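You operate a simulated robot arm through the tools that you are given. There is no shell and no other tool.

The job below is to be done with a simulated robot arm. You get a single attempt, and the scene is never put back.

TASK
Put things in order on the top of the wide table. At the end: the red reel (marked "LACE") from the top of the wide table stands where the brown pads box stood; the red round brush from the top of the wide table stands where the red reel stood; the cream packet (marked "TOGGLES") from the top of the wide table stands on top of the yellow card (marked "JOB CARD"); the brown pads box from the top of the wide table stands where the cream packet stood; whatever was shut is shut again. Leave all else as you found it, and nothing knocked over.

The check looks at the end state, three seconds after you hand in, the way a careful person would. Anything else that was tipped, shoved, dropped, spilled or broken makes it a failure.

THE ROBOT
A 7-joint arm with a two-finger parallel gripper, fixed in place. Base frame: the origin is on the floor under the middle of its stand, x ahead of it, y to its left, z up; the work surface is at about z = 600. Lengths are in mm, angles in rad, forces in N, time in s.
With the tool pointing down near the work surface it reaches from about 120 to 620 mm from the base axis. Its first joint turns from -1.152 to 1.152 rad. Payload 2.4 kg.
The TCP is the grasp point between the finger pads, 30 mm short of the fingertips. In the tool frame z runs along the fingers and y along their closing line. The gripper opens to 94 mm. The fingers are 28 mm wide and 10 mm thick; the gripper's body (50 by 96 mm) begins 55 mm behind the TCP.
Orientation is told as [roll, pitch, yaw] about the base's x, y, z axes, in that order, counted from this pose: with the fingers straight down and closing along the base's y, the tool's x points along the base's -x, its y along +y and its z along -z.

THE INTERFACE
- The arm moves only by the tool apply_moves. Its argument "series" is a list of rows, each a list of 3 entries, a list of its own where there are three numbers: the shift along the tool's x, y, z in units of 500 mm (1.0 is 500 mm), then the turn, a rotation vector about the tool's x, y, z in units of 90 degrees (1.0 is 90 degrees), then the closure, from 0 (fully open) to 1 (shut). In form: [[[dx, dy, dz], [rx, ry, rz], fingers], ...]. A call has 1 to 20 rows; each row is the pose to reach, as a shift and turn from the pose commanded when the call began, along the tool's axes at that moment. A call with a number of a shift or a turn outside -1 to 1 is refused whole. Each row takes 0.2 s and may step no farther than 50 mm and 0.15 rad from the row before; otherwise, or with a gripper value out of range, the whole call is refused. Where a pose cannot be reached the arm comes as near as it can. A force on the tool above 40 N (or 10 N above the force at the start of the call, whichever is more), or a blocked arm, ends the call early, and 0.2 s more pass. The fingers move at their own pace (about 153 mm/s each) and stop on an object; they squeeze with about 23 N. The grip force told is the motor's: it shows also when the fingers shut on nothing. Time passes only in rows, and 0.2 s behind the last, so rows that repeat a pose let the fingers close. It gives the time, the measured TCP pose, the force on the tool (base axes), the opening and the grip force at its end, in the units of the frame above (readings bear some noise), with the torque about the TCP (base axes, N m) and any sound that the robot's microphone picked up.
- Cameras (640 x 400 px; columns grow to the right, rows downward): "scene" is fixed at [25.8, 483.5, 1420]; the picture's right is [-0.77, -0.64, 0.00], its down [-0.51, 0.61, -0.61] and it looks along [0.39, -0.47, -0.79] (base axes); focal length 313 px, centre (320, 200). "wrist" rides on the gripper at [76, 14, -103] in the tool frame; the picture's right is [-0.18, 0.98, 0.00], its down [-0.75, -0.14, -0.64] and it looks along [-0.63, -0.12, 0.77] (tool axes); focal length 243 px, centre (320, 200). There is no depth. A picture from a camera that has moved, and an enlarged one, comes with that camera's place and axes in the base frame and with its lens.
- snapshot(camera): a new picture of that camera. The clock stands still meanwhile.
- close_up(camera, box): a new picture of the part [left, top, right, bottom] of that camera's present view, enlarged. The clock stands still meanwhile.
- sign_off(): hands the job in; it is judged then, once.

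Places have to be worked out from the pictures, the camera data and where the tool is seen. Open the gripper and draw the arm clear of the work before you hand the job in, unless the task says otherwise.

The tools are called after ">>>" by a JSON object that holds its "fn" and its "kwargs". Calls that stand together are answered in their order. apply_moves: Moves the arm, as the interface text tells. Its arguments: {"type":"object","properties":{"series":{"type":"array"}},"required":["series"]} The other tools are called the same way: snapshot (camera) takes a picture; close_up (camera, box) takes an enlarged picture of a part of a camera's view; sign_off () hands the job in.

At the start:

```text
time: 0.0
tool_pos: [386.0, -145.5, 921.9]
orientation: [0.0, 0.001, -0.001]
wrist_force: [0.7, -0.8, -0.5]
moment: [0.01, 0.03, 0.0]
finger_gap: 94.3
grip_force: 0.1
```

scene: 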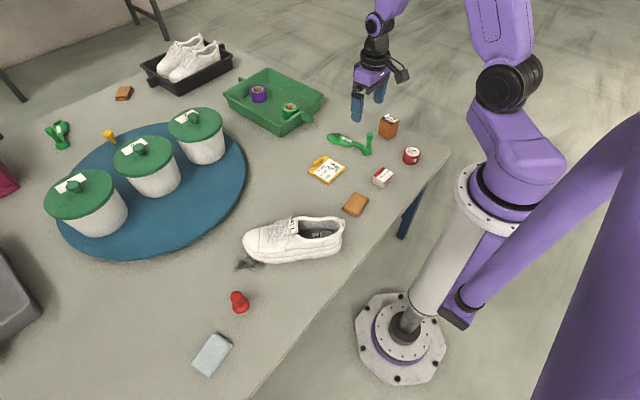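
wrist: 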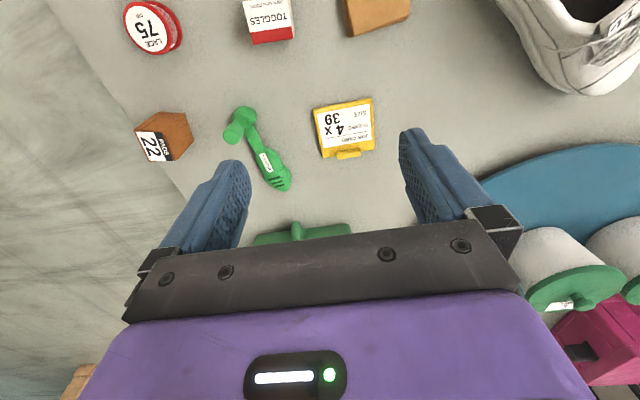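

I see the table with the brown pads box ("22"), red reel, cream packet, yellow card, a green tool and possibly the red round brush near the near edge. I'll take enlarged pictures to judge where things are.

>>> {"fn": "close_up", "kwargs": {"camera": "scene", "box": [300, 90, 460, 230]}}

>>> {"fn": "close_up", "kwargs": {"camera": "scene", "box": [160, 200, 360, 390]}}

>>> {"fn": "close_up", "kwargs": {"camera": "wrist", "box": [80, 0, 420, 240]}}

>>> {"fn": "close_up", "kwargs": {"camera": "scene", "box": [0, 20, 340, 260]}}

```text
2.86 times, centred on (380, 160) of scene
camera zoom: at [25.8, 483.5, 1420.0], right [-0.77, -0.64, 0.0], down [-0.51, 0.61, -0.61], along [0.39, -0.47, -0.79], focal length 894 px, centre (149, 314)
```

zoom: 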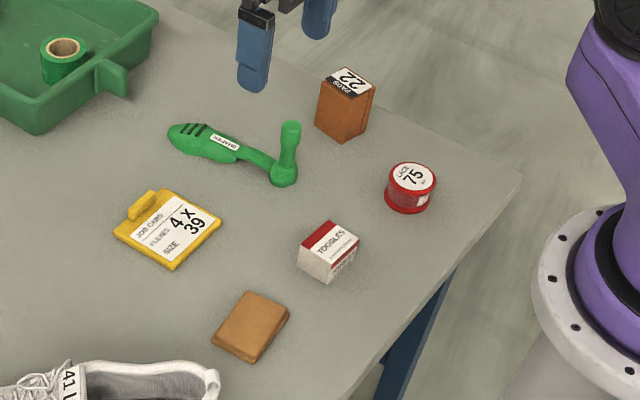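

```text
2.11 times, centred on (260, 295) of scene
camera zoom: at [25.8, 483.5, 1420.0], right [-0.77, -0.64, 0.0], down [-0.51, 0.61, -0.61], along [0.39, -0.47, -0.79], focal length 659 px, centre (446, 0)
```

zoom: 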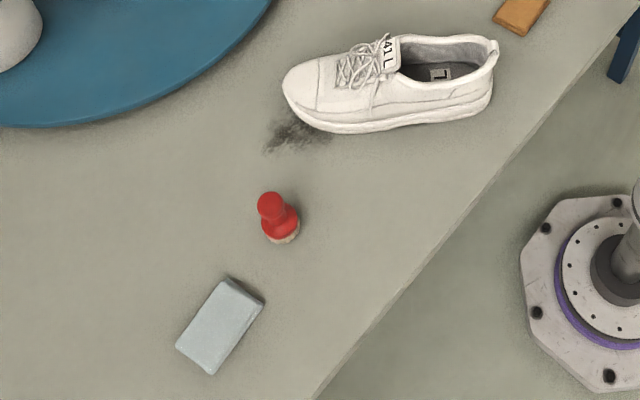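

```text
1.67 times, centred on (250, 120) of wrist
camera zoom: at [308.9, -131.9, 1025.1], right [0.18, 0.98, 0.0], down [0.75, -0.14, 0.64], along [0.63, -0.12, -0.77], focal length 404 px, centre (437, 333)
```

zoom: 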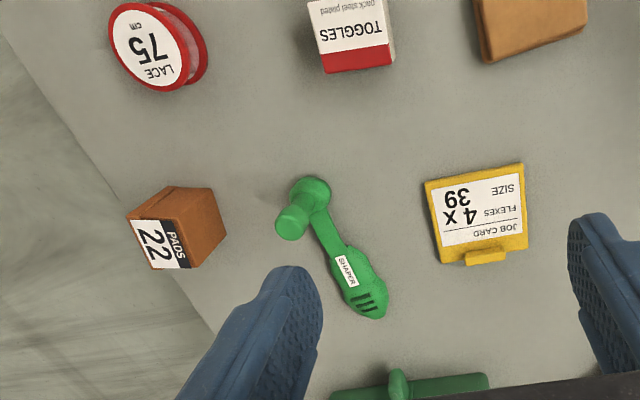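

```text
1.67 times, centred on (170, 140) of scene
camera zoom: at [25.8, 483.5, 1420.0], right [-0.77, -0.64, 0.0], down [-0.51, 0.61, -0.61], along [0.39, -0.47, -0.79], focal length 522 px, centre (570, 300)
```

zoom: 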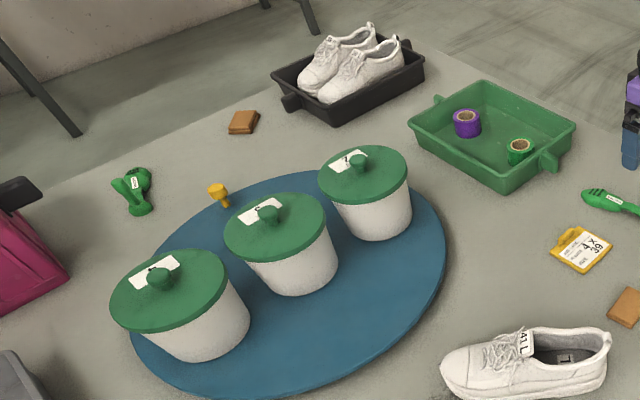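

The packet appears near (320, -207), the reel near (301, -366), the pads box near (442, -432), the card near (499, -123) and the brush near (356, 403). I'll move closer over the packet for a better view before grasping.

>>> {"fn": "apply_moves", "kwargs": {"series": [[[0.034, -0.025, 0.069], [0, 0, 0], 0], [[0.069, -0.049, 0.138], [0, 0, 0], 0], [[0.103, -0.074, 0.206], [0, 0, 0], 0], [[0.138, -0.098, 0.275], [0, 0, 0], 0], [[0.172, -0.123, 0.344], [0, 0, 0], 0], [[0.172, -0.123, 0.344], [0, 0, 0], 0]]}}

>>> {"fn": "snapshot", "kwargs": {"camera": "wrist"}}

>>> {"fn": "snapshot", "kwargs": {"camera": "scene"}}

```text
time: 1.4
tool_pos: [300.0, -209.2, 751.3]
orientation: [0.0, 0.0, 0.0]
wrist_force: [-0.3, -0.4, 0.2]
moment: [-0.01, -0.01, 0.01]
finger_gap: 94.2
grip_force: 0.0
```

```text
taken
camera wrist: at [223.6, -195.7, 854.4], right [0.18, 0.98, 0.0], down [0.75, -0.14, 0.64], along [0.63, -0.12, -0.77], focal length 243 px, centre (320, 200)
```

wrist: 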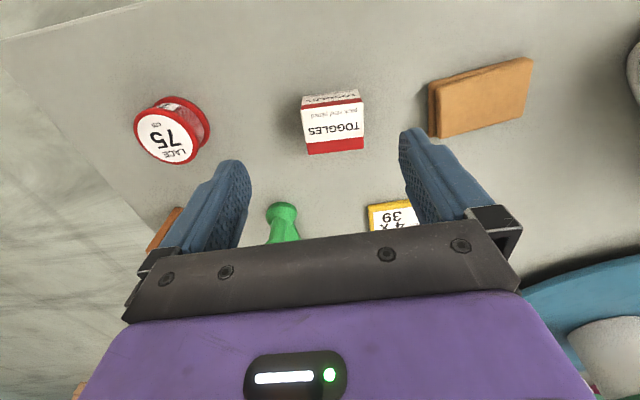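

```text
taken
```

scene: 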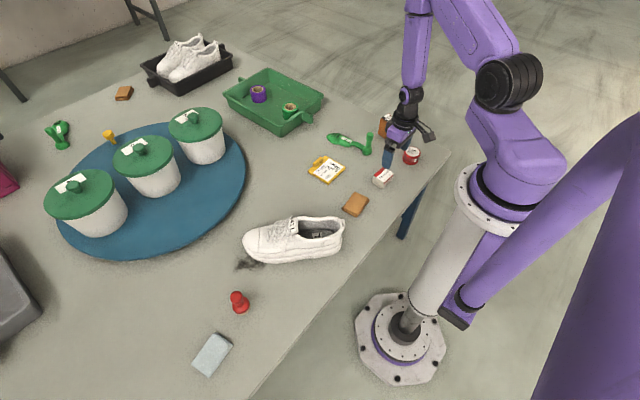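

The packet is well visible between the fingers; I'll enlarge it in both views to get its size and turn.

>>> {"fn": "close_up", "kwargs": {"camera": "wrist", "box": [270, 70, 400, 170]}}

>>> {"fn": "close_up", "kwargs": {"camera": "scene", "box": [350, 140, 430, 190]}}

>>> {"fn": "close_up", "kwargs": {"camera": "wrist", "box": [120, 80, 250, 180]}}

>>> {"fn": "close_up", "kwargs": {"camera": "scene", "box": [295, 145, 360, 195]}}

```text
4.00 times, centred on (335, 120) of wrist
camera zoom: at [223.6, -195.7, 854.4], right [0.18, 0.98, 0.0], down [0.75, -0.14, 0.64], along [0.63, -0.12, -0.77], focal length 970 px, centre (260, 520)
```

zoom: 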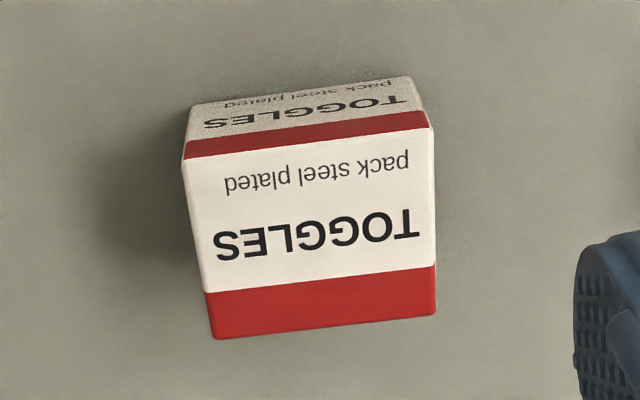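

```text
8.00 times, centred on (390, 165) of scene
camera zoom: at [25.8, 483.5, 1420.0], right [-0.77, -0.64, 0.0], down [-0.51, 0.61, -0.61], along [0.39, -0.47, -0.79], focal length 2504 px, centre (-240, 480)
```

zoom: 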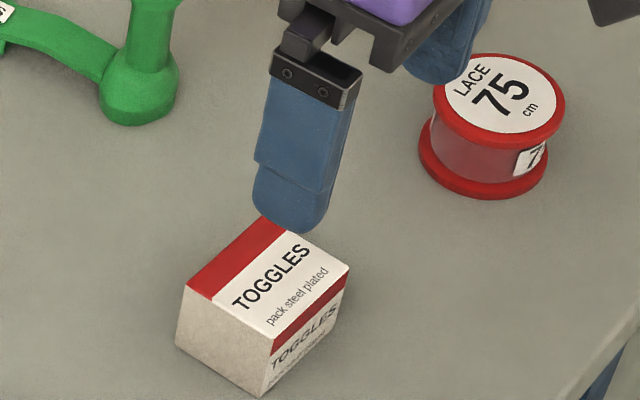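

```text
4.00 times, centred on (185, 130) of wrist
camera zoom: at [223.6, -195.7, 854.4], right [0.18, 0.98, 0.0], down [0.75, -0.14, 0.64], along [0.63, -0.12, -0.77], focal length 970 px, centre (860, 480)
```

zoom: 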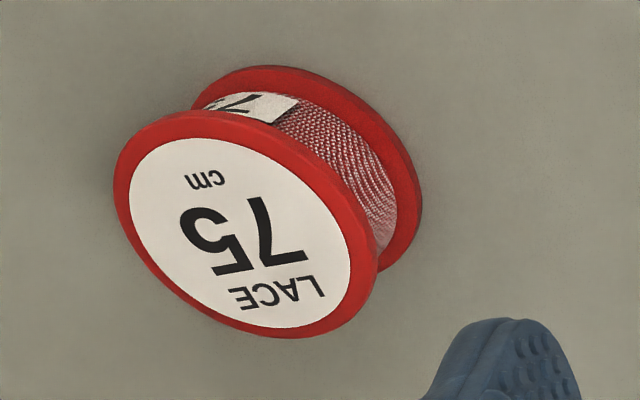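

```text
8.00 times, centred on (328, 170) of scene
camera zoom: at [25.8, 483.5, 1420.0], right [-0.77, -0.64, 0.0], down [-0.51, 0.61, -0.61], along [0.39, -0.47, -0.79], focal length 2504 px, centre (260, 440)
```

zoom: 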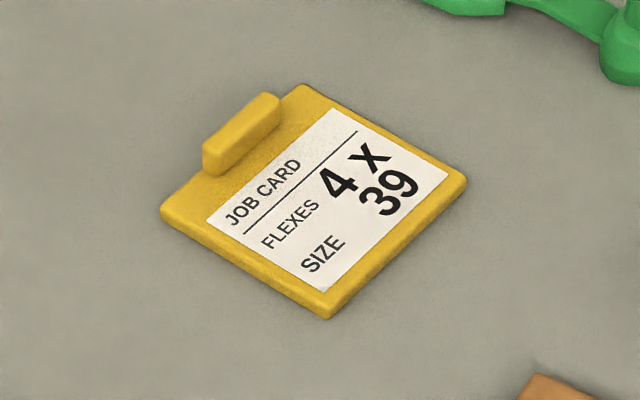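

From the two views I judge the packet at about (320, -200), 45 x 55 mm, 38 mm high and turned about -0.055 rad. The card is about x 452–546, y -174 to -72, with its clip at the far edge. I'll hover over the packet with the yaw matched.

>>> {"fn": "apply_moves", "kwargs": {"series": [[[-0.02, 0.009, 0.06], [0, 0, 0.018], 0], [[-0.0404, 0.0188, 0.12], [0, 0, 0.035], 0], [[-0.0404, 0.0188, 0.12], [0, 0, 0.035], 0]]}}

>>> {"fn": "snapshot", "kwargs": {"camera": "wrist"}}

>>> {"fn": "close_up", "kwargs": {"camera": "scene", "box": [340, 110, 440, 200]}}

```text
time: 2.2
tool_pos: [320.1, -199.6, 690.7]
orientation: [-0.002, 0.001, -0.057]
wrist_force: [0.5, -0.5, -0.2]
moment: [-0.02, 0.0, 0.05]
finger_gap: 94.1
grip_force: 0.1
```

```text
taken
camera wrist: at [244.6, -181.0, 793.6], right [0.24, 0.97, 0.0], down [0.74, -0.18, 0.64], along [0.62, -0.15, -0.77], focal length 243 px, centre (320, 200)
```

wrist: 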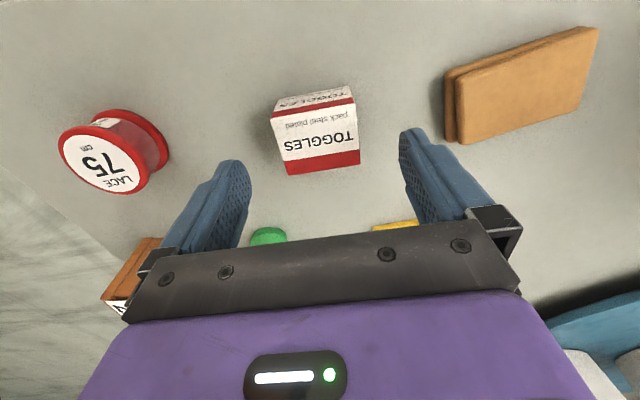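

```text
4.44 times, centred on (390, 155) of scene
camera zoom: at [25.8, 483.5, 1420.0], right [-0.77, -0.64, 0.0], down [-0.51, 0.61, -0.61], along [0.39, -0.47, -0.79], focal length 1391 px, centre (9, 400)
```

zoom: 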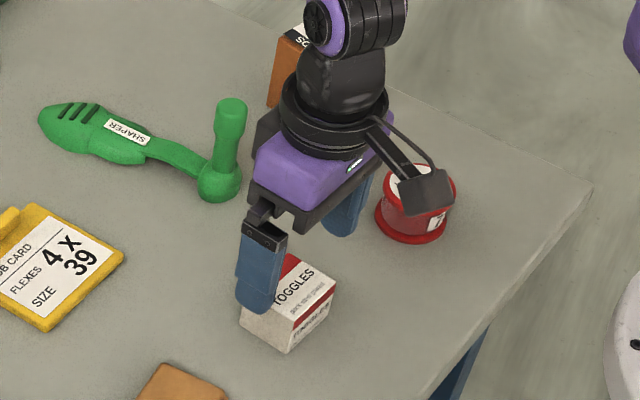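

The packet is centred between the fingers at about (318.5, -199.7). I descend to about z = 637 and close gently on it.

>>> {"fn": "apply_moves", "kwargs": {"series": [[[0.002, 0, 0.06], [0, 0, 0], 0], [[0.002, 0, 0.107], [0, 0, 0], 0], [[0.002, 0, 0.107], [0, 0, 0], 0.2], [[0.002, 0, 0.107], [0, 0, 0], 0.5], [[0.002, 0, 0.107], [0, 0, 0], 0.6], [[0.002, 0, 0.107], [0, 0, 0], 0.6]]}}

>>> {"fn": "snapshot", "kwargs": {"camera": "wrist"}}

```text
time: 3.6
tool_pos: [316.9, -197.7, 638.3]
orientation: [0.0, 0.0, -0.054]
wrist_force: [-0.7, 0.1, -0.7]
moment: [0.0, 0.0, 0.0]
finger_gap: 60.0
grip_force: 23.4
```

```text
taken
camera wrist: at [243.0, -180.2, 740.8], right [0.24, 0.97, 0.0], down [0.74, -0.18, 0.64], along [0.62, -0.15, -0.77], focal length 243 px, centre (320, 200)
```

wrist: 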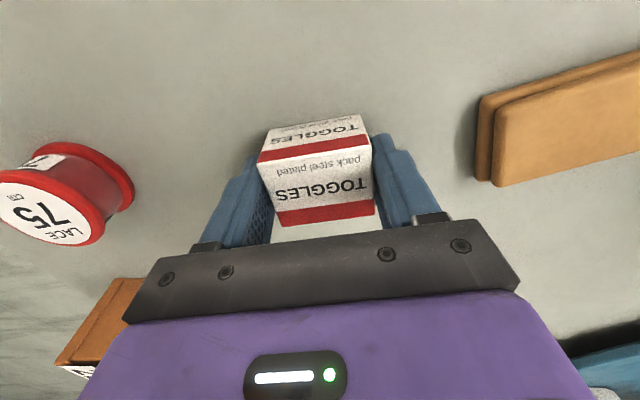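

The fingers stopped at 60 mm with about 23 N, so the packet is held. I lift it 70 mm and carry it over the card at about (491, -123), turning it square with the card.

>>> {"fn": "apply_moves", "kwargs": {"series": [[[0, 0, -0.04], [0, 0, 0], 0.6], [[0, 0, -0.09], [0, 0, 0], 0.6], [[0, 0, -0.14], [0, 0, 0], 0.6], [[-0.067, 0.034, -0.14], [0, 0, -0.007], 0.6], [[-0.134, 0.068, -0.14], [0, 0, -0.014], 0.6], [[-0.202, 0.102, -0.14], [0, 0, -0.021], 0.6], [[-0.27, 0.136, -0.14], [0, 0, -0.028], 0.6], [[-0.337, 0.17, -0.14], [0, 0, -0.035], 0.6], [[-0.337, 0.17, -0.14], [0, 0, -0.035], 0.6]]}}

>>> {"fn": "snapshot", "kwargs": {"camera": "wrist"}}

>>> {"fn": "close_up", "kwargs": {"camera": "scene", "box": [270, 100, 430, 210]}}

```text
time: 5.6
tool_pos: [492.2, -120.5, 707.1]
orientation: [0.0, -0.001, -0.001]
wrist_force: [-0.1, 0.2, -2.3]
moment: [-0.01, 0.0, 0.05]
finger_gap: 59.8
grip_force: 22.8
```

```text
taken
camera wrist: at [416.1, -107.1, 810.2], right [0.18, 0.98, 0.0], down [0.75, -0.14, 0.64], along [0.63, -0.12, -0.77], focal length 243 px, centre (320, 200)
```

wrist: 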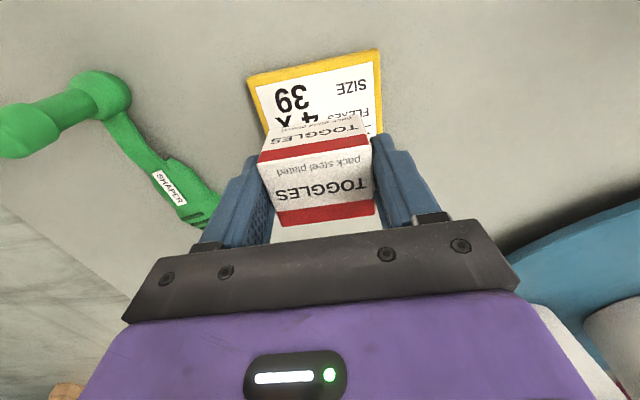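

```text
3.64 times, centred on (350, 155) of scene
camera zoom: at [25.8, 483.5, 1420.0], right [-0.77, -0.64, 0.0], down [-0.51, 0.61, -0.61], along [0.39, -0.47, -0.79], focal length 1138 px, centre (211, 364)
```

zoom: 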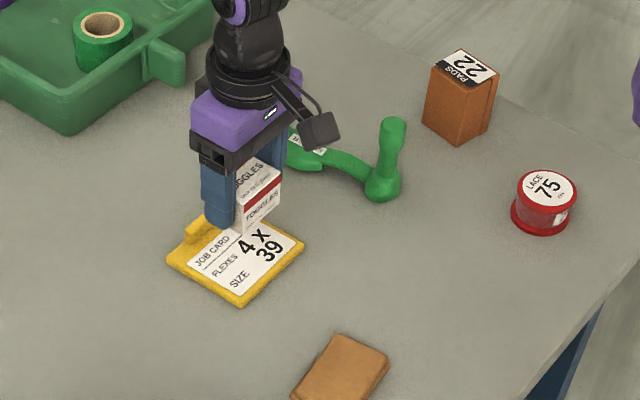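

The packet hangs over the card; the card's near edge is at x≈452.7, y -170 to -71, so the spot (492, -120.5) is well on it. I lower 56 mm towards the card top and look.

>>> {"fn": "apply_moves", "kwargs": {"series": [[[0, 0, 0.06], [0, 0, 0], 0.6], [[0, 0, 0.1], [0, 0, 0], 0.6], [[0, 0, 0.112], [0, 0, 0], 0.6], [[0, 0, 0.112], [0, 0, 0], 0.6]]}}

>>> {"fn": "close_up", "kwargs": {"camera": "scene", "box": [290, 130, 370, 190]}}

```text
time: 6.6
tool_pos: [493.2, -121.9, 651.4]
orientation: [0.001, 0.002, 0.001]
wrist_force: [0.5, 0.1, -1.1]
moment: [-0.03, 0.0, -0.02]
finger_gap: 60.0
grip_force: 23.6
```

```text
6.67 times, centred on (330, 160) of scene
camera zoom: at [25.8, 483.5, 1420.0], right [-0.77, -0.64, 0.0], down [-0.51, 0.61, -0.61], along [0.39, -0.47, -0.79], focal length 2086 px, centre (253, 467)
```

zoom: 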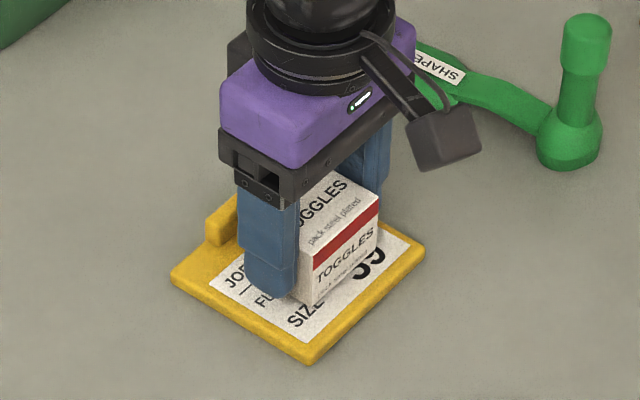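

Nearly at the card with no contact force yet (about -1 N). I lower in 1.5 mm steps, watching the force.

>>> {"fn": "apply_moves", "kwargs": {"series": [[[0, 0, 0.003], [0, 0, 0], 0.6], [[0, 0, 0.006], [0, 0, 0], 0.6], [[0, 0, 0.006], [0, 0, 0], 0.6]]}}

```text
time: 7.4
tool_pos: [491.9, -121.5, 647.8]
orientation: [0.001, 0.001, -0.002]
wrist_force: [-3.9, 0.6, 15.0]
moment: [0.15, 0.12, 0.02]
finger_gap: 60.1
grip_force: 23.1
```

Contact shows (about 15 N up), so the packet sits on the card. I ease up 1 mm, open the fingers, and then rise straight up.

>>> {"fn": "apply_moves", "kwargs": {"series": [[[0, 0, -0.0015], [0, 0, 0], 0.6], [[0, 0, -0.0015], [0, 0, 0], 0.5], [[0, 0, -0.0015], [0, 0, 0], 0.3], [[0, 0, -0.0015], [0, 0, 0], 0.0], [[0, 0, -0.0015], [0, 0, 0], 0.0], [[0, 0, -0.04], [0, 0, 0], 0.0], [[0, 0, -0.1], [0, 0, 0], 0.0], [[0, 0, -0.18], [0, 0, 0], 0.0], [[0, 0, -0.18], [0, 0, 0], 0.0]]}}

>>> {"fn": "snapshot", "kwargs": {"camera": "wrist"}}

>>> {"fn": "snapshot", "kwargs": {"camera": "scene"}}

```text
time: 9.4
tool_pos: [491.2, -121.8, 737.8]
orientation: [0.0, 0.0, 0.001]
wrist_force: [-0.3, -0.3, 0.0]
moment: [0.04, -0.02, 0.02]
finger_gap: 93.9
grip_force: 0.1
```

```text
taken
camera wrist: at [414.6, -108.6, 841.4], right [0.18, 0.98, 0.0], down [0.75, -0.14, 0.64], along [0.63, -0.12, -0.77], focal length 243 px, centre (320, 200)
```

wrist: 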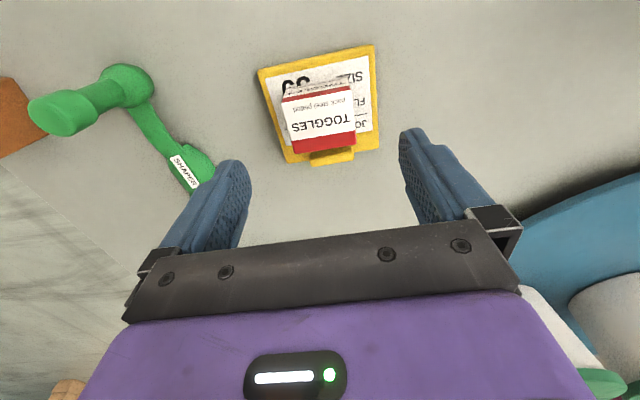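

```text
taken
```

scene: 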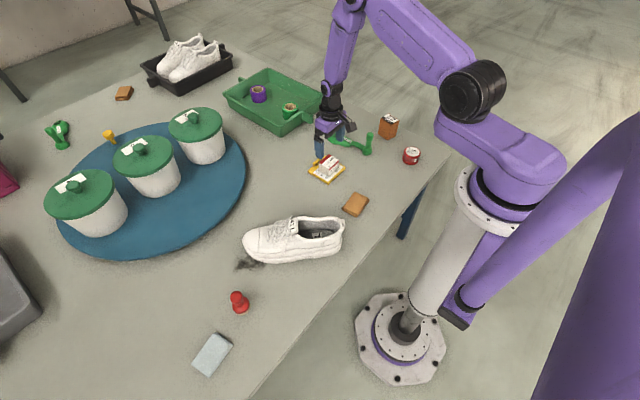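

The packet appears to lie flat on the card; I check closely that it is not resting on the clip.

>>> {"fn": "close_up", "kwargs": {"camera": "wrist", "box": [240, 40, 400, 170]}}

>>> {"fn": "close_up", "kwargs": {"camera": "scene", "box": [300, 140, 356, 190]}}

```text
3.08 times, centred on (320, 105) of wrist
camera zoom: at [414.6, -108.6, 841.4], right [0.18, 0.98, 0.0], down [0.75, -0.14, 0.64], along [0.63, -0.12, -0.77], focal length 746 px, centre (320, 492)
```

zoom: 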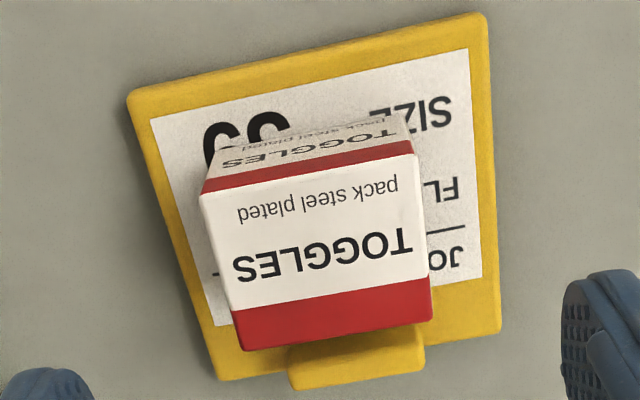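

```text
8.00 times, centred on (328, 165) of scene
camera zoom: at [25.8, 483.5, 1420.0], right [-0.77, -0.64, 0.0], down [-0.51, 0.61, -0.61], along [0.39, -0.47, -0.79], focal length 2504 px, centre (256, 480)
```

zoom: 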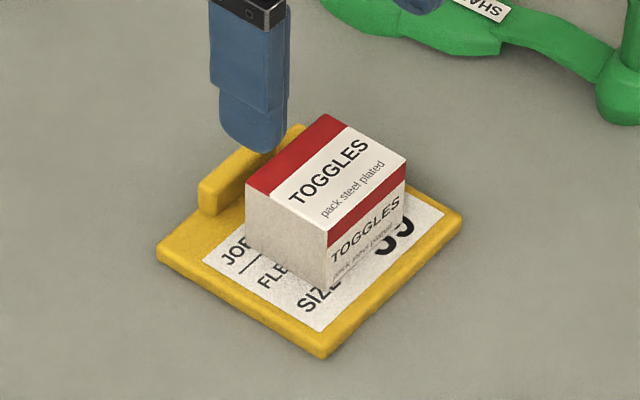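

The packet lies flat on the card and the card has not shifted. Next I go over towards the pads box at about (442, -432) for a good look, staying high over the green shaper.

>>> {"fn": "apply_moves", "kwargs": {"series": [[[0.026, -0.079, -0.024], [0, 0, 0], 0], [[0.052, -0.158, -0.024], [0, 0, 0], 0], [[0.078, -0.237, -0.024], [0, 0, 0], 0], [[0.104, -0.316, -0.024], [0, 0, 0], 0], [[0.13, -0.396, -0.024], [0, 0, 0], 0], [[0.156, -0.476, -0.024], [0, 0, 0], 0], [[0.182, -0.556, -0.024], [0, 0, 0], 0], [[0.182, -0.556, -0.024], [0, 0, 0], 0]]}}

>>> {"fn": "snapshot", "kwargs": {"camera": "wrist"}}

>>> {"fn": "close_up", "kwargs": {"camera": "scene", "box": [350, 90, 450, 170]}}

```text
time: 11.2
tool_pos: [401.5, -400.7, 750.5]
orientation: [0.001, 0.001, -0.001]
wrist_force: [-0.1, -0.8, -0.3]
moment: [0.0, -0.03, 0.0]
finger_gap: 94.0
grip_force: 0.0
```

```text
taken
camera wrist: at [324.0, -386.9, 853.9], right [0.18, 0.98, 0.0], down [0.75, -0.14, 0.64], along [0.63, -0.12, -0.77], focal length 243 px, centre (320, 200)
```

wrist: 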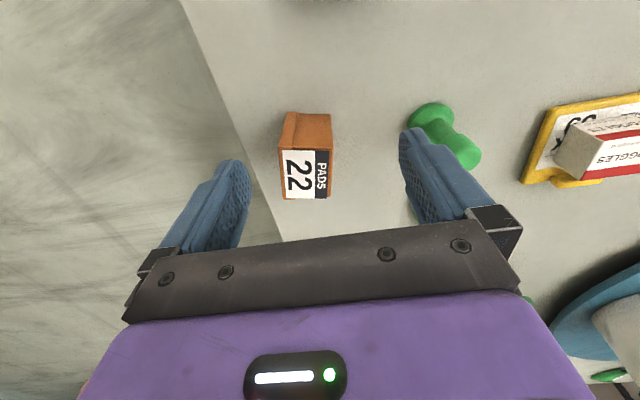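

```text
5.00 times, centred on (400, 130) of scene
camera zoom: at [25.8, 483.5, 1420.0], right [-0.77, -0.64, 0.0], down [-0.51, 0.61, -0.61], along [0.39, -0.47, -0.79], focal length 1565 px, centre (-80, 550)
```

zoom: 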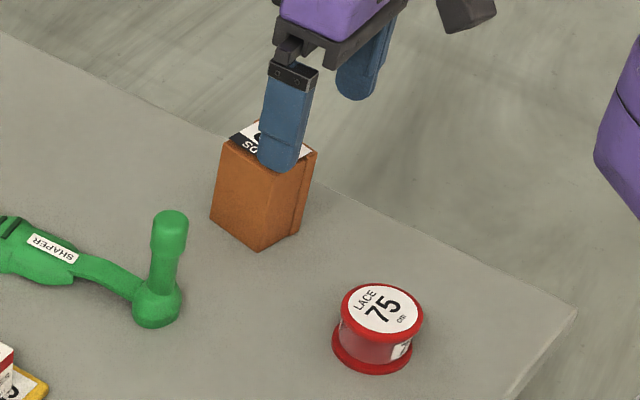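

The pads box stands between the fingers near the table's right edge. I'll enlarge it to measure its corners.

>>> {"fn": "close_up", "kwargs": {"camera": "wrist", "box": [250, 95, 380, 215]}}

>>> {"fn": "close_up", "kwargs": {"camera": "scene", "box": [370, 105, 430, 145]}}

```text
3.33 times, centred on (315, 155) of wrist
camera zoom: at [324.0, -386.9, 853.9], right [0.18, 0.98, 0.0], down [0.75, -0.14, 0.64], along [0.63, -0.12, -0.77], focal length 809 px, centre (337, 350)
```

zoom: 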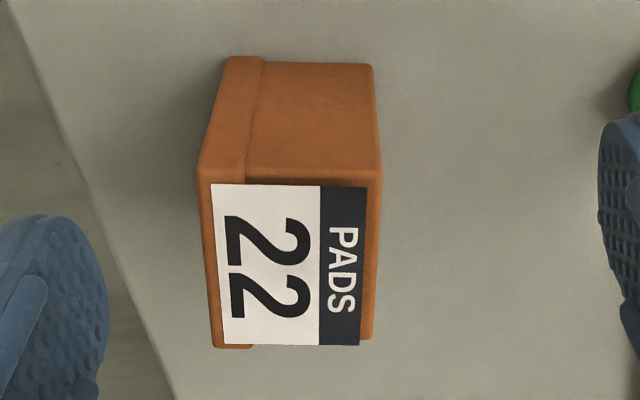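

```text
10.00 times, centred on (400, 125) of scene
camera zoom: at [25.8, 483.5, 1420.0], right [-0.77, -0.64, 0.0], down [-0.51, 0.61, -0.61], along [0.39, -0.47, -0.79], focal length 3129 px, centre (-480, 950)
```

zoom: 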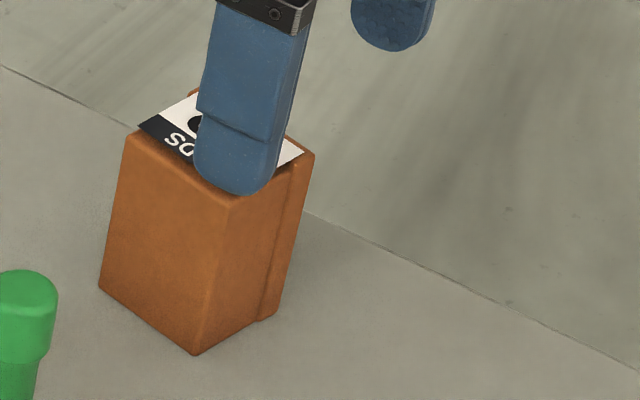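

The box measures about 52 x 45 mm, 73 mm tall, centred near (441.5, -421) and turned about -0.19 rad. I hover above it with matching yaw, fingertips still above its top.

>>> {"fn": "apply_moves", "kwargs": {"series": [[[-0.027, -0.014, 0.02], [0, 0, 0.04], 0], [[-0.054, -0.028, 0.04], [0, 0, 0.08], 0], [[-0.08, -0.0408, 0.06], [0, 0, 0.121], 0], [[-0.08, -0.0408, 0.06], [0, 0, 0.121], 0]]}}

>>> {"fn": "snapshot", "kwargs": {"camera": "wrist"}}

>>> {"fn": "close_up", "kwargs": {"camera": "wrist", "box": [250, 95, 390, 215]}}

>>> {"fn": "close_up", "kwargs": {"camera": "scene", "box": [350, 80, 450, 160]}}

```text
time: 12.2
tool_pos: [440.6, -419.3, 722.2]
orientation: [0.0, 0.001, -0.19]
wrist_force: [0.0, -0.3, -0.1]
moment: [-0.02, 0.01, 0.0]
finger_gap: 94.2
grip_force: 0.1
```

```text
taken
camera wrist: at [368.3, -391.7, 824.3], right [0.37, 0.93, 0.0], down [0.71, -0.28, 0.64], along [0.6, -0.24, -0.77], focal length 243 px, centre (320, 200)
```

wrist: 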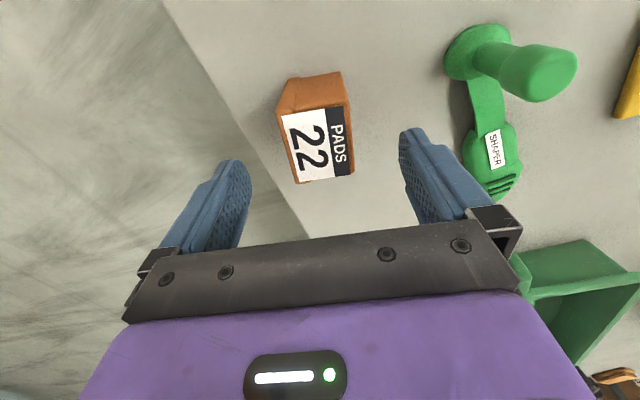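

```text
3.33 times, centred on (320, 155) of wrist
camera zoom: at [368.3, -391.7, 824.3], right [0.37, 0.93, 0.0], down [0.71, -0.28, 0.64], along [0.6, -0.24, -0.77], focal length 809 px, centre (320, 350)
```

zoom: 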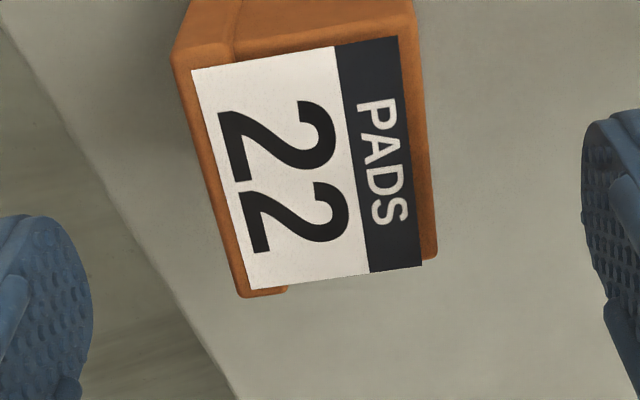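

```text
5.00 times, centred on (400, 120) of scene
camera zoom: at [25.8, 483.5, 1420.0], right [-0.77, -0.64, 0.0], down [-0.51, 0.61, -0.61], along [0.39, -0.47, -0.79], focal length 1565 px, centre (-80, 600)
```

zoom: 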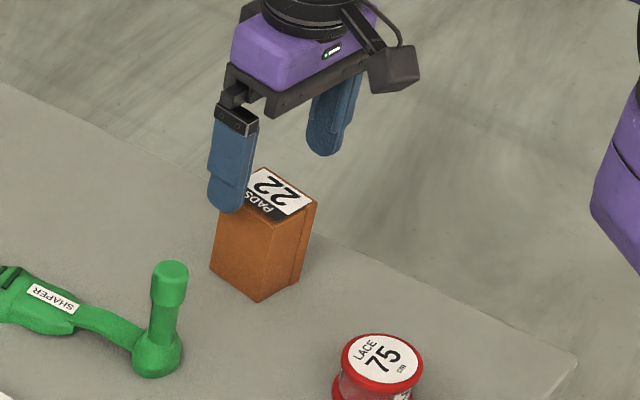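

The box is centred under the gripper at about (440.7, -420.8). I descend to z ≈ 645 and close on its 45 mm sides (pressing lid against box).

>>> {"fn": "apply_moves", "kwargs": {"series": [[[0, -0.002, 0.06], [0, 0, 0], 0], [[0, -0.002, 0.12], [0, 0, 0], 0], [[0, -0.002, 0.154], [0, 0, 0], 0], [[0, -0.002, 0.154], [0, 0, 0], 0.3], [[0, -0.002, 0.154], [0, 0, 0], 0.5], [[0, -0.002, 0.154], [0, 0, 0], 0.7], [[0, -0.002, 0.154], [0, 0, 0], 0.7]]}}

>>> {"fn": "snapshot", "kwargs": {"camera": "wrist"}}

>>> {"fn": "close_up", "kwargs": {"camera": "scene", "box": [350, 80, 450, 160]}}

```text
time: 13.8
tool_pos: [438.5, -420.6, 643.4]
orientation: [0.001, 0.0, -0.189]
wrist_force: [0.6, 0.3, -0.6]
moment: [0.01, 0.0, -0.05]
finger_gap: 50.1
grip_force: 23.4
```

```text
taken
camera wrist: at [367.5, -393.8, 746.6], right [0.37, 0.93, 0.0], down [0.71, -0.28, 0.64], along [0.6, -0.23, -0.77], focal length 243 px, centre (320, 200)
```

wrist: 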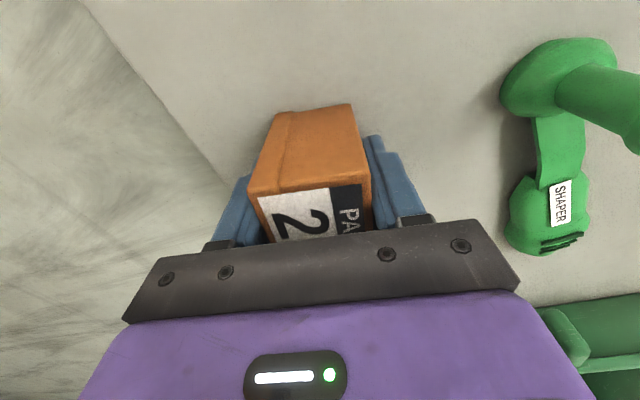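

```text
5.00 times, centred on (400, 120) of scene
camera zoom: at [25.8, 483.5, 1420.0], right [-0.77, -0.64, 0.0], down [-0.51, 0.61, -0.61], along [0.39, -0.47, -0.79], focal length 1565 px, centre (-80, 600)
```

zoom: 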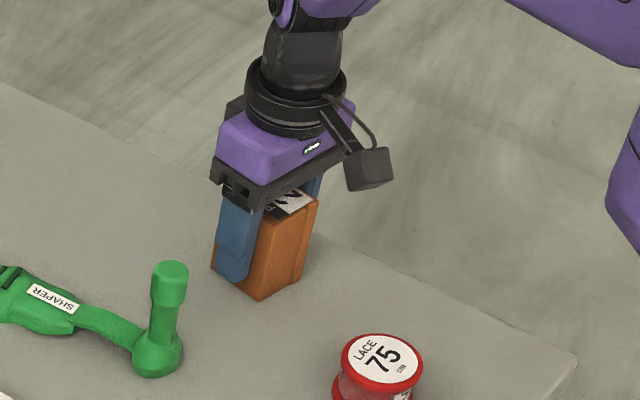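

The box is held (gap 50 mm, 23 N). I lift it about 95 mm and carry it over to the packet's former place at about (317, -199.5), staying above that spot.

>>> {"fn": "apply_moves", "kwargs": {"series": [[[0, 0, -0.05], [0, 0, 0], 0.7], [[0, 0, -0.12], [0, 0, 0], 0.7], [[0, 0, -0.19], [0, 0, 0], 0.7], [[0.054, 0.065, -0.19], [0, 0, -0.014], 0.7], [[0.108, 0.13, -0.19], [0, 0, -0.028], 0.7], [[0.162, 0.194, -0.19], [0, 0, -0.043], 0.7], [[0.216, 0.259, -0.19], [0, 0, -0.058], 0.7], [[0.27, 0.324, -0.19], [0, 0, -0.072], 0.7], [[0.323, 0.388, -0.19], [0, 0, -0.086], 0.7], [[0.323, 0.388, -0.19], [0, 0, -0.086], 0.7]]}}

>>> {"fn": "snapshot", "kwargs": {"camera": "wrist"}}

>>> {"fn": "snapshot", "kwargs": {"camera": "scene"}}

```text
time: 16.0
tool_pos: [315.8, -198.8, 737.4]
orientation: [-0.001, 0.0, -0.055]
wrist_force: [0.3, 0.0, -1.3]
moment: [0.03, 0.0, 0.03]
finger_gap: 49.6
grip_force: 23.5
```

```text
taken
camera wrist: at [240.9, -181.0, 841.4], right [0.24, 0.97, 0.0], down [0.74, -0.18, 0.64], along [0.62, -0.15, -0.77], focal length 243 px, centre (320, 200)
```

wrist: 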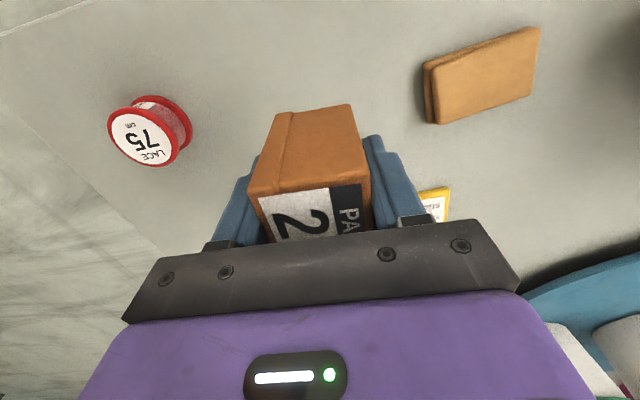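

```text
taken
```

scene: 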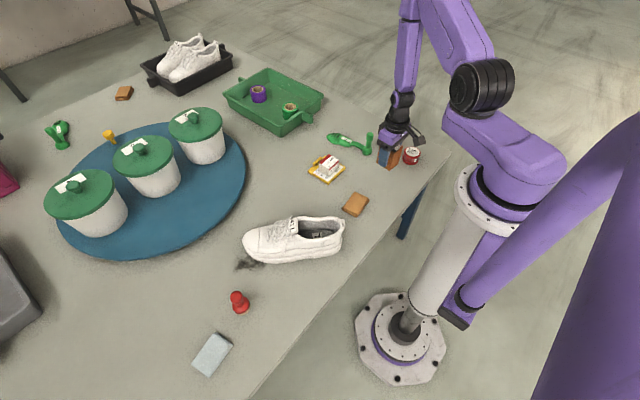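

The box hangs over the empty spot at TCP (316, -199). I lower it to a few millimetres above the table.

>>> {"fn": "apply_moves", "kwargs": {"series": [[[-0.002, 0, 0.07], [0, 0, 0], 0.7], [[-0.002, 0, 0.14], [0, 0, 0], 0.7], [[-0.002, 0, 0.175], [0, 0, 0], 0.7], [[-0.002, 0, 0.182], [0, 0, 0], 0.7], [[-0.002, 0, 0.182], [0, 0, 0], 0.7]]}}

```text
time: 17.2
tool_pos: [319.1, -200.6, 646.7]
orientation: [0.001, -0.001, -0.053]
wrist_force: [0.5, -0.2, -1.5]
moment: [0.01, 0.0, -0.04]
finger_gap: 49.9
grip_force: 23.3
```

No contact yet at z ≈ 646.7; the box's base should meet the table near 644, so I go down in 1 mm steps.

>>> {"fn": "apply_moves", "kwargs": {"series": [[[0, 0, 0.002], [0, 0, 0], 0.7], [[0, 0, 0.004], [0, 0, 0], 0.7], [[0, 0, 0.004], [0, 0, 0], 0.7]]}}

```text
time: 18.0
tool_pos: [318.4, -201.1, 644.4]
orientation: [-0.001, 0.0, -0.053]
wrist_force: [0.3, 0.8, -0.5]
moment: [0.03, 0.02, 0.04]
finger_gap: 49.9
grip_force: 23.5
```

>>> {"fn": "apply_moves", "kwargs": {"series": [[[0, 0, 0.002], [0, 0, 0], 0.7], [[0, 0, 0.002], [0, 0, 0], 0.7]]}}

```text
time: 18.6
tool_pos: [319.6, -200.6, 644.2]
orientation: [0.001, 0.0, -0.054]
wrist_force: [-1.2, 0.0, 11.5]
moment: [0.01, 0.11, -0.02]
finger_gap: 50.1
grip_force: 23.2
```

Contact at about 11 N, so the box stands on the table. I relieve half a millimetre, open, and rise clear above its top.

>>> {"fn": "apply_moves", "kwargs": {"series": [[[0, 0, -0.001], [0, 0, 0], 0.7], [[0, 0, -0.001], [0, 0, 0], 0.4], [[0, 0, -0.001], [0, 0, 0], 0.0], [[0, 0, -0.001], [0, 0, 0], 0.0], [[0, 0, -0.05], [0, 0, 0], 0.0], [[0, 0, -0.12], [0, 0, 0], 0.0], [[0, 0, -0.2], [0, 0, 0], 0.0], [[0, 0, -0.22], [0, 0, 0], 0.0], [[0, 0, -0.22], [0, 0, 0], 0.0]]}}

>>> {"fn": "snapshot", "kwargs": {"camera": "wrist"}}

>>> {"fn": "close_up", "kwargs": {"camera": "scene", "box": [340, 100, 460, 200]}}

```text
time: 20.6
tool_pos: [319.6, -200.7, 751.7]
orientation: [-0.001, 0.002, -0.054]
wrist_force: [0.0, -0.1, 0.7]
moment: [-0.03, 0.01, 0.02]
finger_gap: 94.1
grip_force: 0.1
```

```text
taken
camera wrist: at [243.9, -182.3, 855.7], right [0.24, 0.97, 0.0], down [0.75, -0.18, 0.64], along [0.62, -0.15, -0.77], focal length 243 px, centre (320, 200)
```

wrist: 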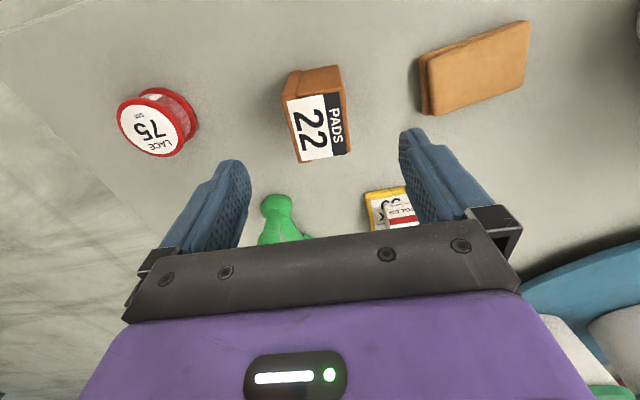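

```text
4.00 times, centred on (400, 150) of scene
camera zoom: at [25.8, 483.5, 1420.0], right [-0.77, -0.64, 0.0], down [-0.51, 0.61, -0.61], along [0.39, -0.47, -0.79], focal length 1252 px, centre (0, 400)
```

zoom: 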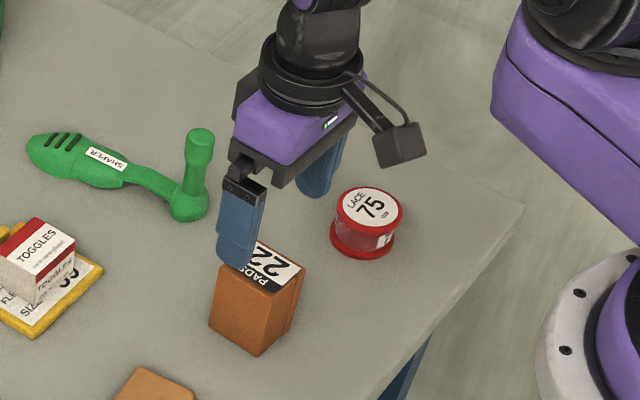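

The pads box now stands in the packet's place. Next I go over the reel at about (298, -363) to measure it.

>>> {"fn": "apply_moves", "kwargs": {"series": [[[0.008, -0.082, 0.0], [0, 0, -0.009], 0], [[0.016, -0.164, 0.0], [0, 0, -0.017], 0], [[0.024, -0.246, 0.01], [0, 0, -0.026], 0], [[0.032, -0.328, 0.04], [0, 0, -0.034], 0], [[0.032, -0.328, 0.06], [0, 0, -0.034], 0], [[0.032, -0.328, 0.06], [0, 0, -0.034], 0]]}}

>>> {"fn": "snapshot", "kwargs": {"camera": "wrist"}}

>>> {"fn": "close_up", "kwargs": {"camera": "wrist", "box": [250, 55, 390, 175]}}

>>> {"fn": "close_up", "kwargs": {"camera": "scene", "box": [350, 110, 450, 190]}}

```text
time: 22.0
tool_pos: [294.8, -363.6, 724.3]
orientation: [0.0, 0.0, -0.001]
wrist_force: [0.1, -0.4, -0.4]
moment: [-0.01, 0.02, -0.01]
finger_gap: 93.9
grip_force: 0.1
```

```text
taken
camera wrist: at [218.4, -349.7, 826.5], right [0.19, 0.98, 0.0], down [0.75, -0.14, 0.64], along [0.63, -0.12, -0.77], focal length 243 px, centre (320, 200)
```

wrist: 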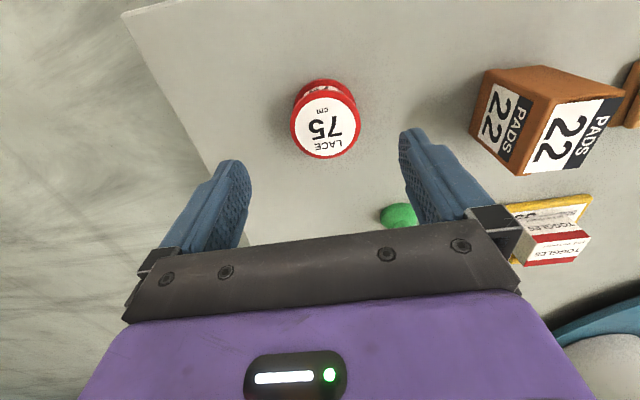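

```text
3.33 times, centred on (320, 115) of wrist
camera zoom: at [218.4, -349.7, 826.5], right [0.19, 0.98, 0.0], down [0.75, -0.14, 0.64], along [0.63, -0.12, -0.77], focal length 809 px, centre (320, 483)
```

zoom: 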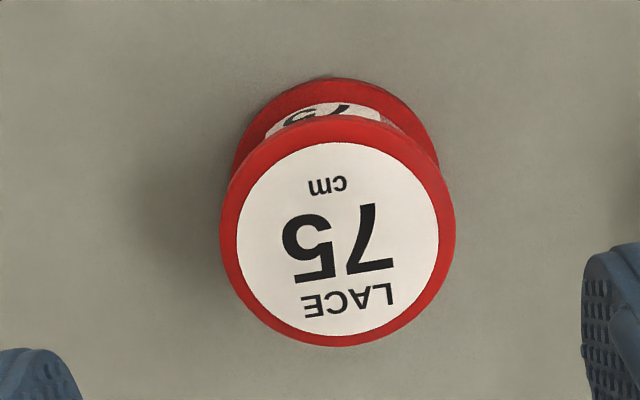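

```text
5.00 times, centred on (400, 150) of scene
camera zoom: at [25.8, 483.5, 1420.0], right [-0.77, -0.64, 0.0], down [-0.51, 0.61, -0.61], along [0.39, -0.47, -0.79], focal length 1565 px, centre (-80, 450)
```

zoom: 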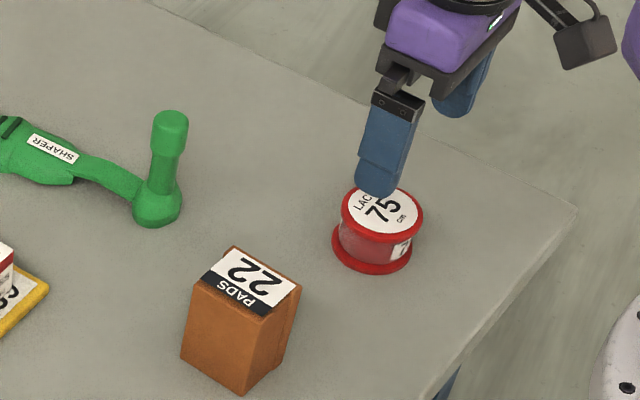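

The reel is about 60 mm across and 37 mm high, centred at about (297, -360). I shift slightly, descend to z ≈ 638 and close on it.

>>> {"fn": "apply_moves", "kwargs": {"series": [[[-0.005, 0.007, 0.04], [0, 0, 0], 0], [[-0.005, 0.007, 0.1], [0, 0, 0], 0], [[-0.005, 0.007, 0.15], [0, 0, 0], 0], [[-0.005, 0.007, 0.172], [0, 0, 0], 0], [[-0.005, 0.007, 0.172], [0, 0, 0], 0.2], [[-0.005, 0.007, 0.172], [0, 0, 0], 0.4], [[-0.005, 0.007, 0.172], [0, 0, 0], 0.6], [[-0.005, 0.007, 0.172], [0, 0, 0], 0.6]]}}

>>> {"fn": "snapshot", "kwargs": {"camera": "wrist"}}

>>> {"fn": "close_up", "kwargs": {"camera": "scene", "box": [350, 110, 450, 190]}}

```text
time: 23.8
tool_pos: [295.1, -359.1, 637.8]
orientation: [0.0, -0.001, -0.001]
wrist_force: [0.4, -0.9, -0.1]
moment: [-0.02, 0.04, 0.02]
finger_gap: 58.4
grip_force: 23.3
```

```text
taken
camera wrist: at [220.1, -345.2, 740.6], right [0.19, 0.98, 0.0], down [0.75, -0.14, 0.64], along [0.63, -0.12, -0.77], focal length 243 px, centre (320, 200)
```

wrist: 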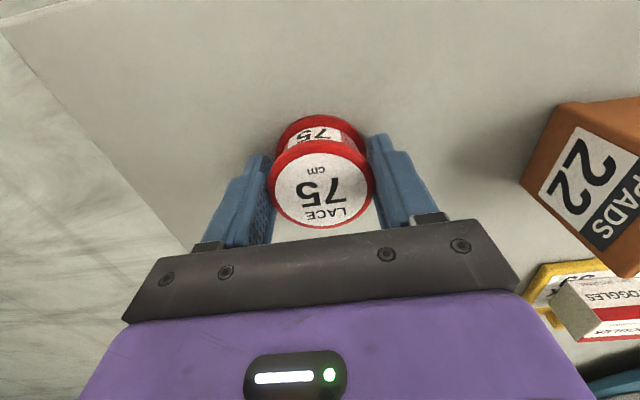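

```text
5.00 times, centred on (400, 150) of scene
camera zoom: at [25.8, 483.5, 1420.0], right [-0.77, -0.64, 0.0], down [-0.51, 0.61, -0.61], along [0.39, -0.47, -0.79], focal length 1565 px, centre (-80, 450)
```

zoom: 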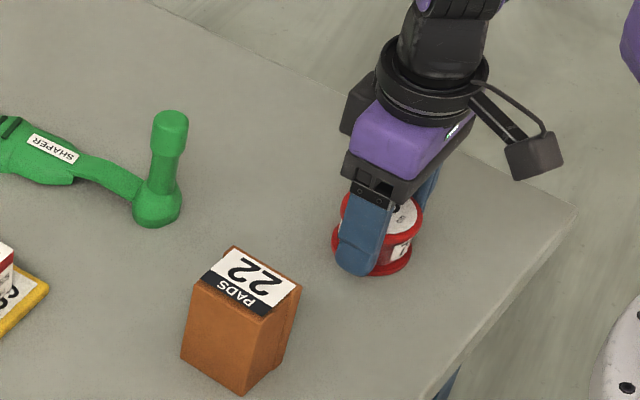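

The reel is held (58.4 mm gap); its own place is about (296.5, -359.5). I lift 60 mm and carry it to the box's former spot (440.8, -420.9).

>>> {"fn": "apply_moves", "kwargs": {"series": [[[0, 0, -0.06], [0, 0, 0], 0.6], [[0, 0, -0.12], [0, 0, 0], 0.6], [[-0.072, -0.031, -0.12], [0, 0, 0], 0.6], [[-0.144, -0.062, -0.12], [0, 0, 0], 0.6], [[-0.217, -0.093, -0.12], [0, 0, 0], 0.6], [[-0.289, -0.1234, -0.12], [0, 0, 0], 0.6], [[-0.289, -0.1234, -0.12], [0, 0, 0], 0.6]]}}

>>> {"fn": "snapshot", "kwargs": {"camera": "wrist"}}

>>> {"fn": "close_up", "kwargs": {"camera": "scene", "box": [340, 80, 450, 170]}}

```text
time: 25.4
tool_pos: [443.6, -419.8, 696.3]
orientation: [0.003, 0.003, -0.001]
wrist_force: [-0.3, 0.5, 0.2]
moment: [-0.02, 0.0, 0.0]
finger_gap: 58.7
grip_force: 23.3
```

```text
taken
camera wrist: at [367.4, -406.8, 799.5], right [0.19, 0.98, 0.0], down [0.75, -0.14, 0.64], along [0.63, -0.12, -0.77], focal length 243 px, centre (320, 200)
```

wrist: 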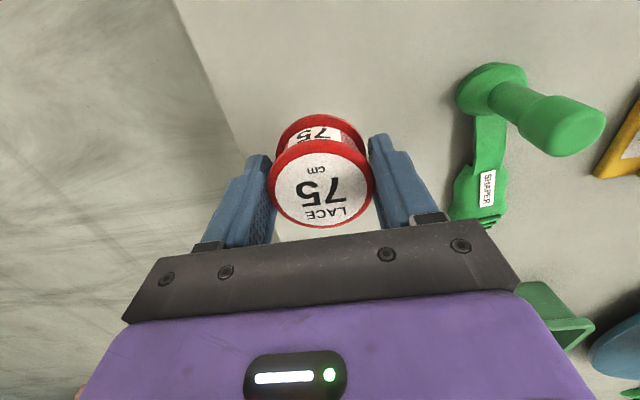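

```text
4.44 times, centred on (395, 125) of scene
camera zoom: at [25.8, 483.5, 1420.0], right [-0.77, -0.64, 0.0], down [-0.51, 0.61, -0.61], along [0.39, -0.47, -0.79], focal length 1391 px, centre (-13, 533)
```

zoom: 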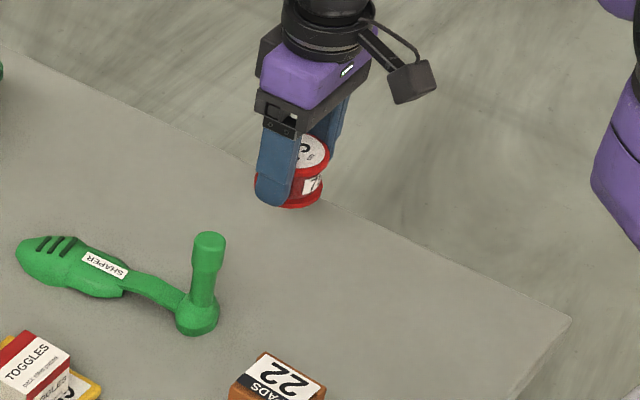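

The reel hangs at about (443.5, -420.3) and the table edge is at y≈-498, so the spot is well on the table. I shift 2.5 mm back in x and lower to about 3 mm above the table.

>>> {"fn": "apply_moves", "kwargs": {"series": [[[0.004, -0.001, 0.05], [0, 0, 0], 0.6], [[0.004, -0.001, 0.1], [0, 0, 0], 0.6], [[0.004, -0.001, 0.112], [0, 0, 0], 0.6], [[0.004, -0.001, 0.112], [0, 0, 0], 0.6]]}}

```text
time: 26.4
tool_pos: [439.4, -422.2, 639.5]
orientation: [0.0, 0.0, -0.002]
wrist_force: [-0.1, 0.6, 0.2]
moment: [0.0, 0.02, 0.01]
finger_gap: 58.3
grip_force: 23.6
```

Still no contact at z ≈ 639.5–641; I creep down 1 mm at a time.

>>> {"fn": "apply_moves", "kwargs": {"series": [[[0, 0, 0.002], [0, 0, 0], 0.6], [[0, 0, 0.004], [0, 0, 0], 0.6], [[0, 0, 0.004], [0, 0, 0], 0.6]]}}

```text
time: 27.2
tool_pos: [438.2, -422.8, 638.2]
orientation: [0.001, 0.0, -0.002]
wrist_force: [-0.8, -0.2, 0.2]
moment: [0.02, -0.02, 0.03]
finger_gap: 58.5
grip_force: 23.1
```

>>> {"fn": "apply_moves", "kwargs": {"series": [[[0, 0, 0.002], [0, 0, 0], 0.6], [[0, 0, 0.002], [0, 0, 0], 0.6]]}}

```text
time: 27.8
tool_pos: [438.3, -422.8, 636.9]
orientation: [0.0, 0.0, -0.002]
wrist_force: [-0.1, 0.1, -0.6]
moment: [0.01, -0.01, 0.03]
finger_gap: 58.4
grip_force: 23.2
```

No contact force yet; one more millimetre down.

>>> {"fn": "apply_moves", "kwargs": {"series": [[[0, 0, 0.002], [0, 0, 0], 0.6], [[0, 0, 0.002], [0, 0, 0], 0.6]]}}

>>> {"fn": "close_up", "kwargs": {"camera": "scene", "box": [360, 90, 440, 150]}}

```text
time: 28.4
tool_pos: [439.6, -421.1, 638.2]
orientation: [0.0, -0.001, -0.002]
wrist_force: [-1.4, 0.5, 4.3]
moment: [0.0, 0.06, -0.02]
finger_gap: 58.2
grip_force: 23.2
```

```text
6.67 times, centred on (400, 120) of scene
camera zoom: at [25.7, 483.6, 1419.9], right [-0.77, -0.64, 0.0], down [-0.51, 0.61, -0.61], along [0.39, -0.47, -0.79], focal length 2086 px, centre (-213, 733)
```

zoom: 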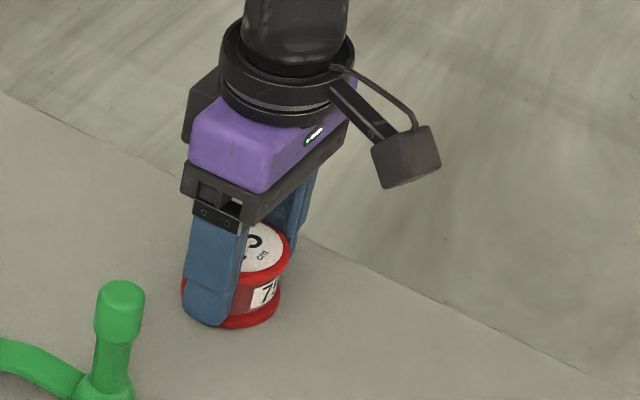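

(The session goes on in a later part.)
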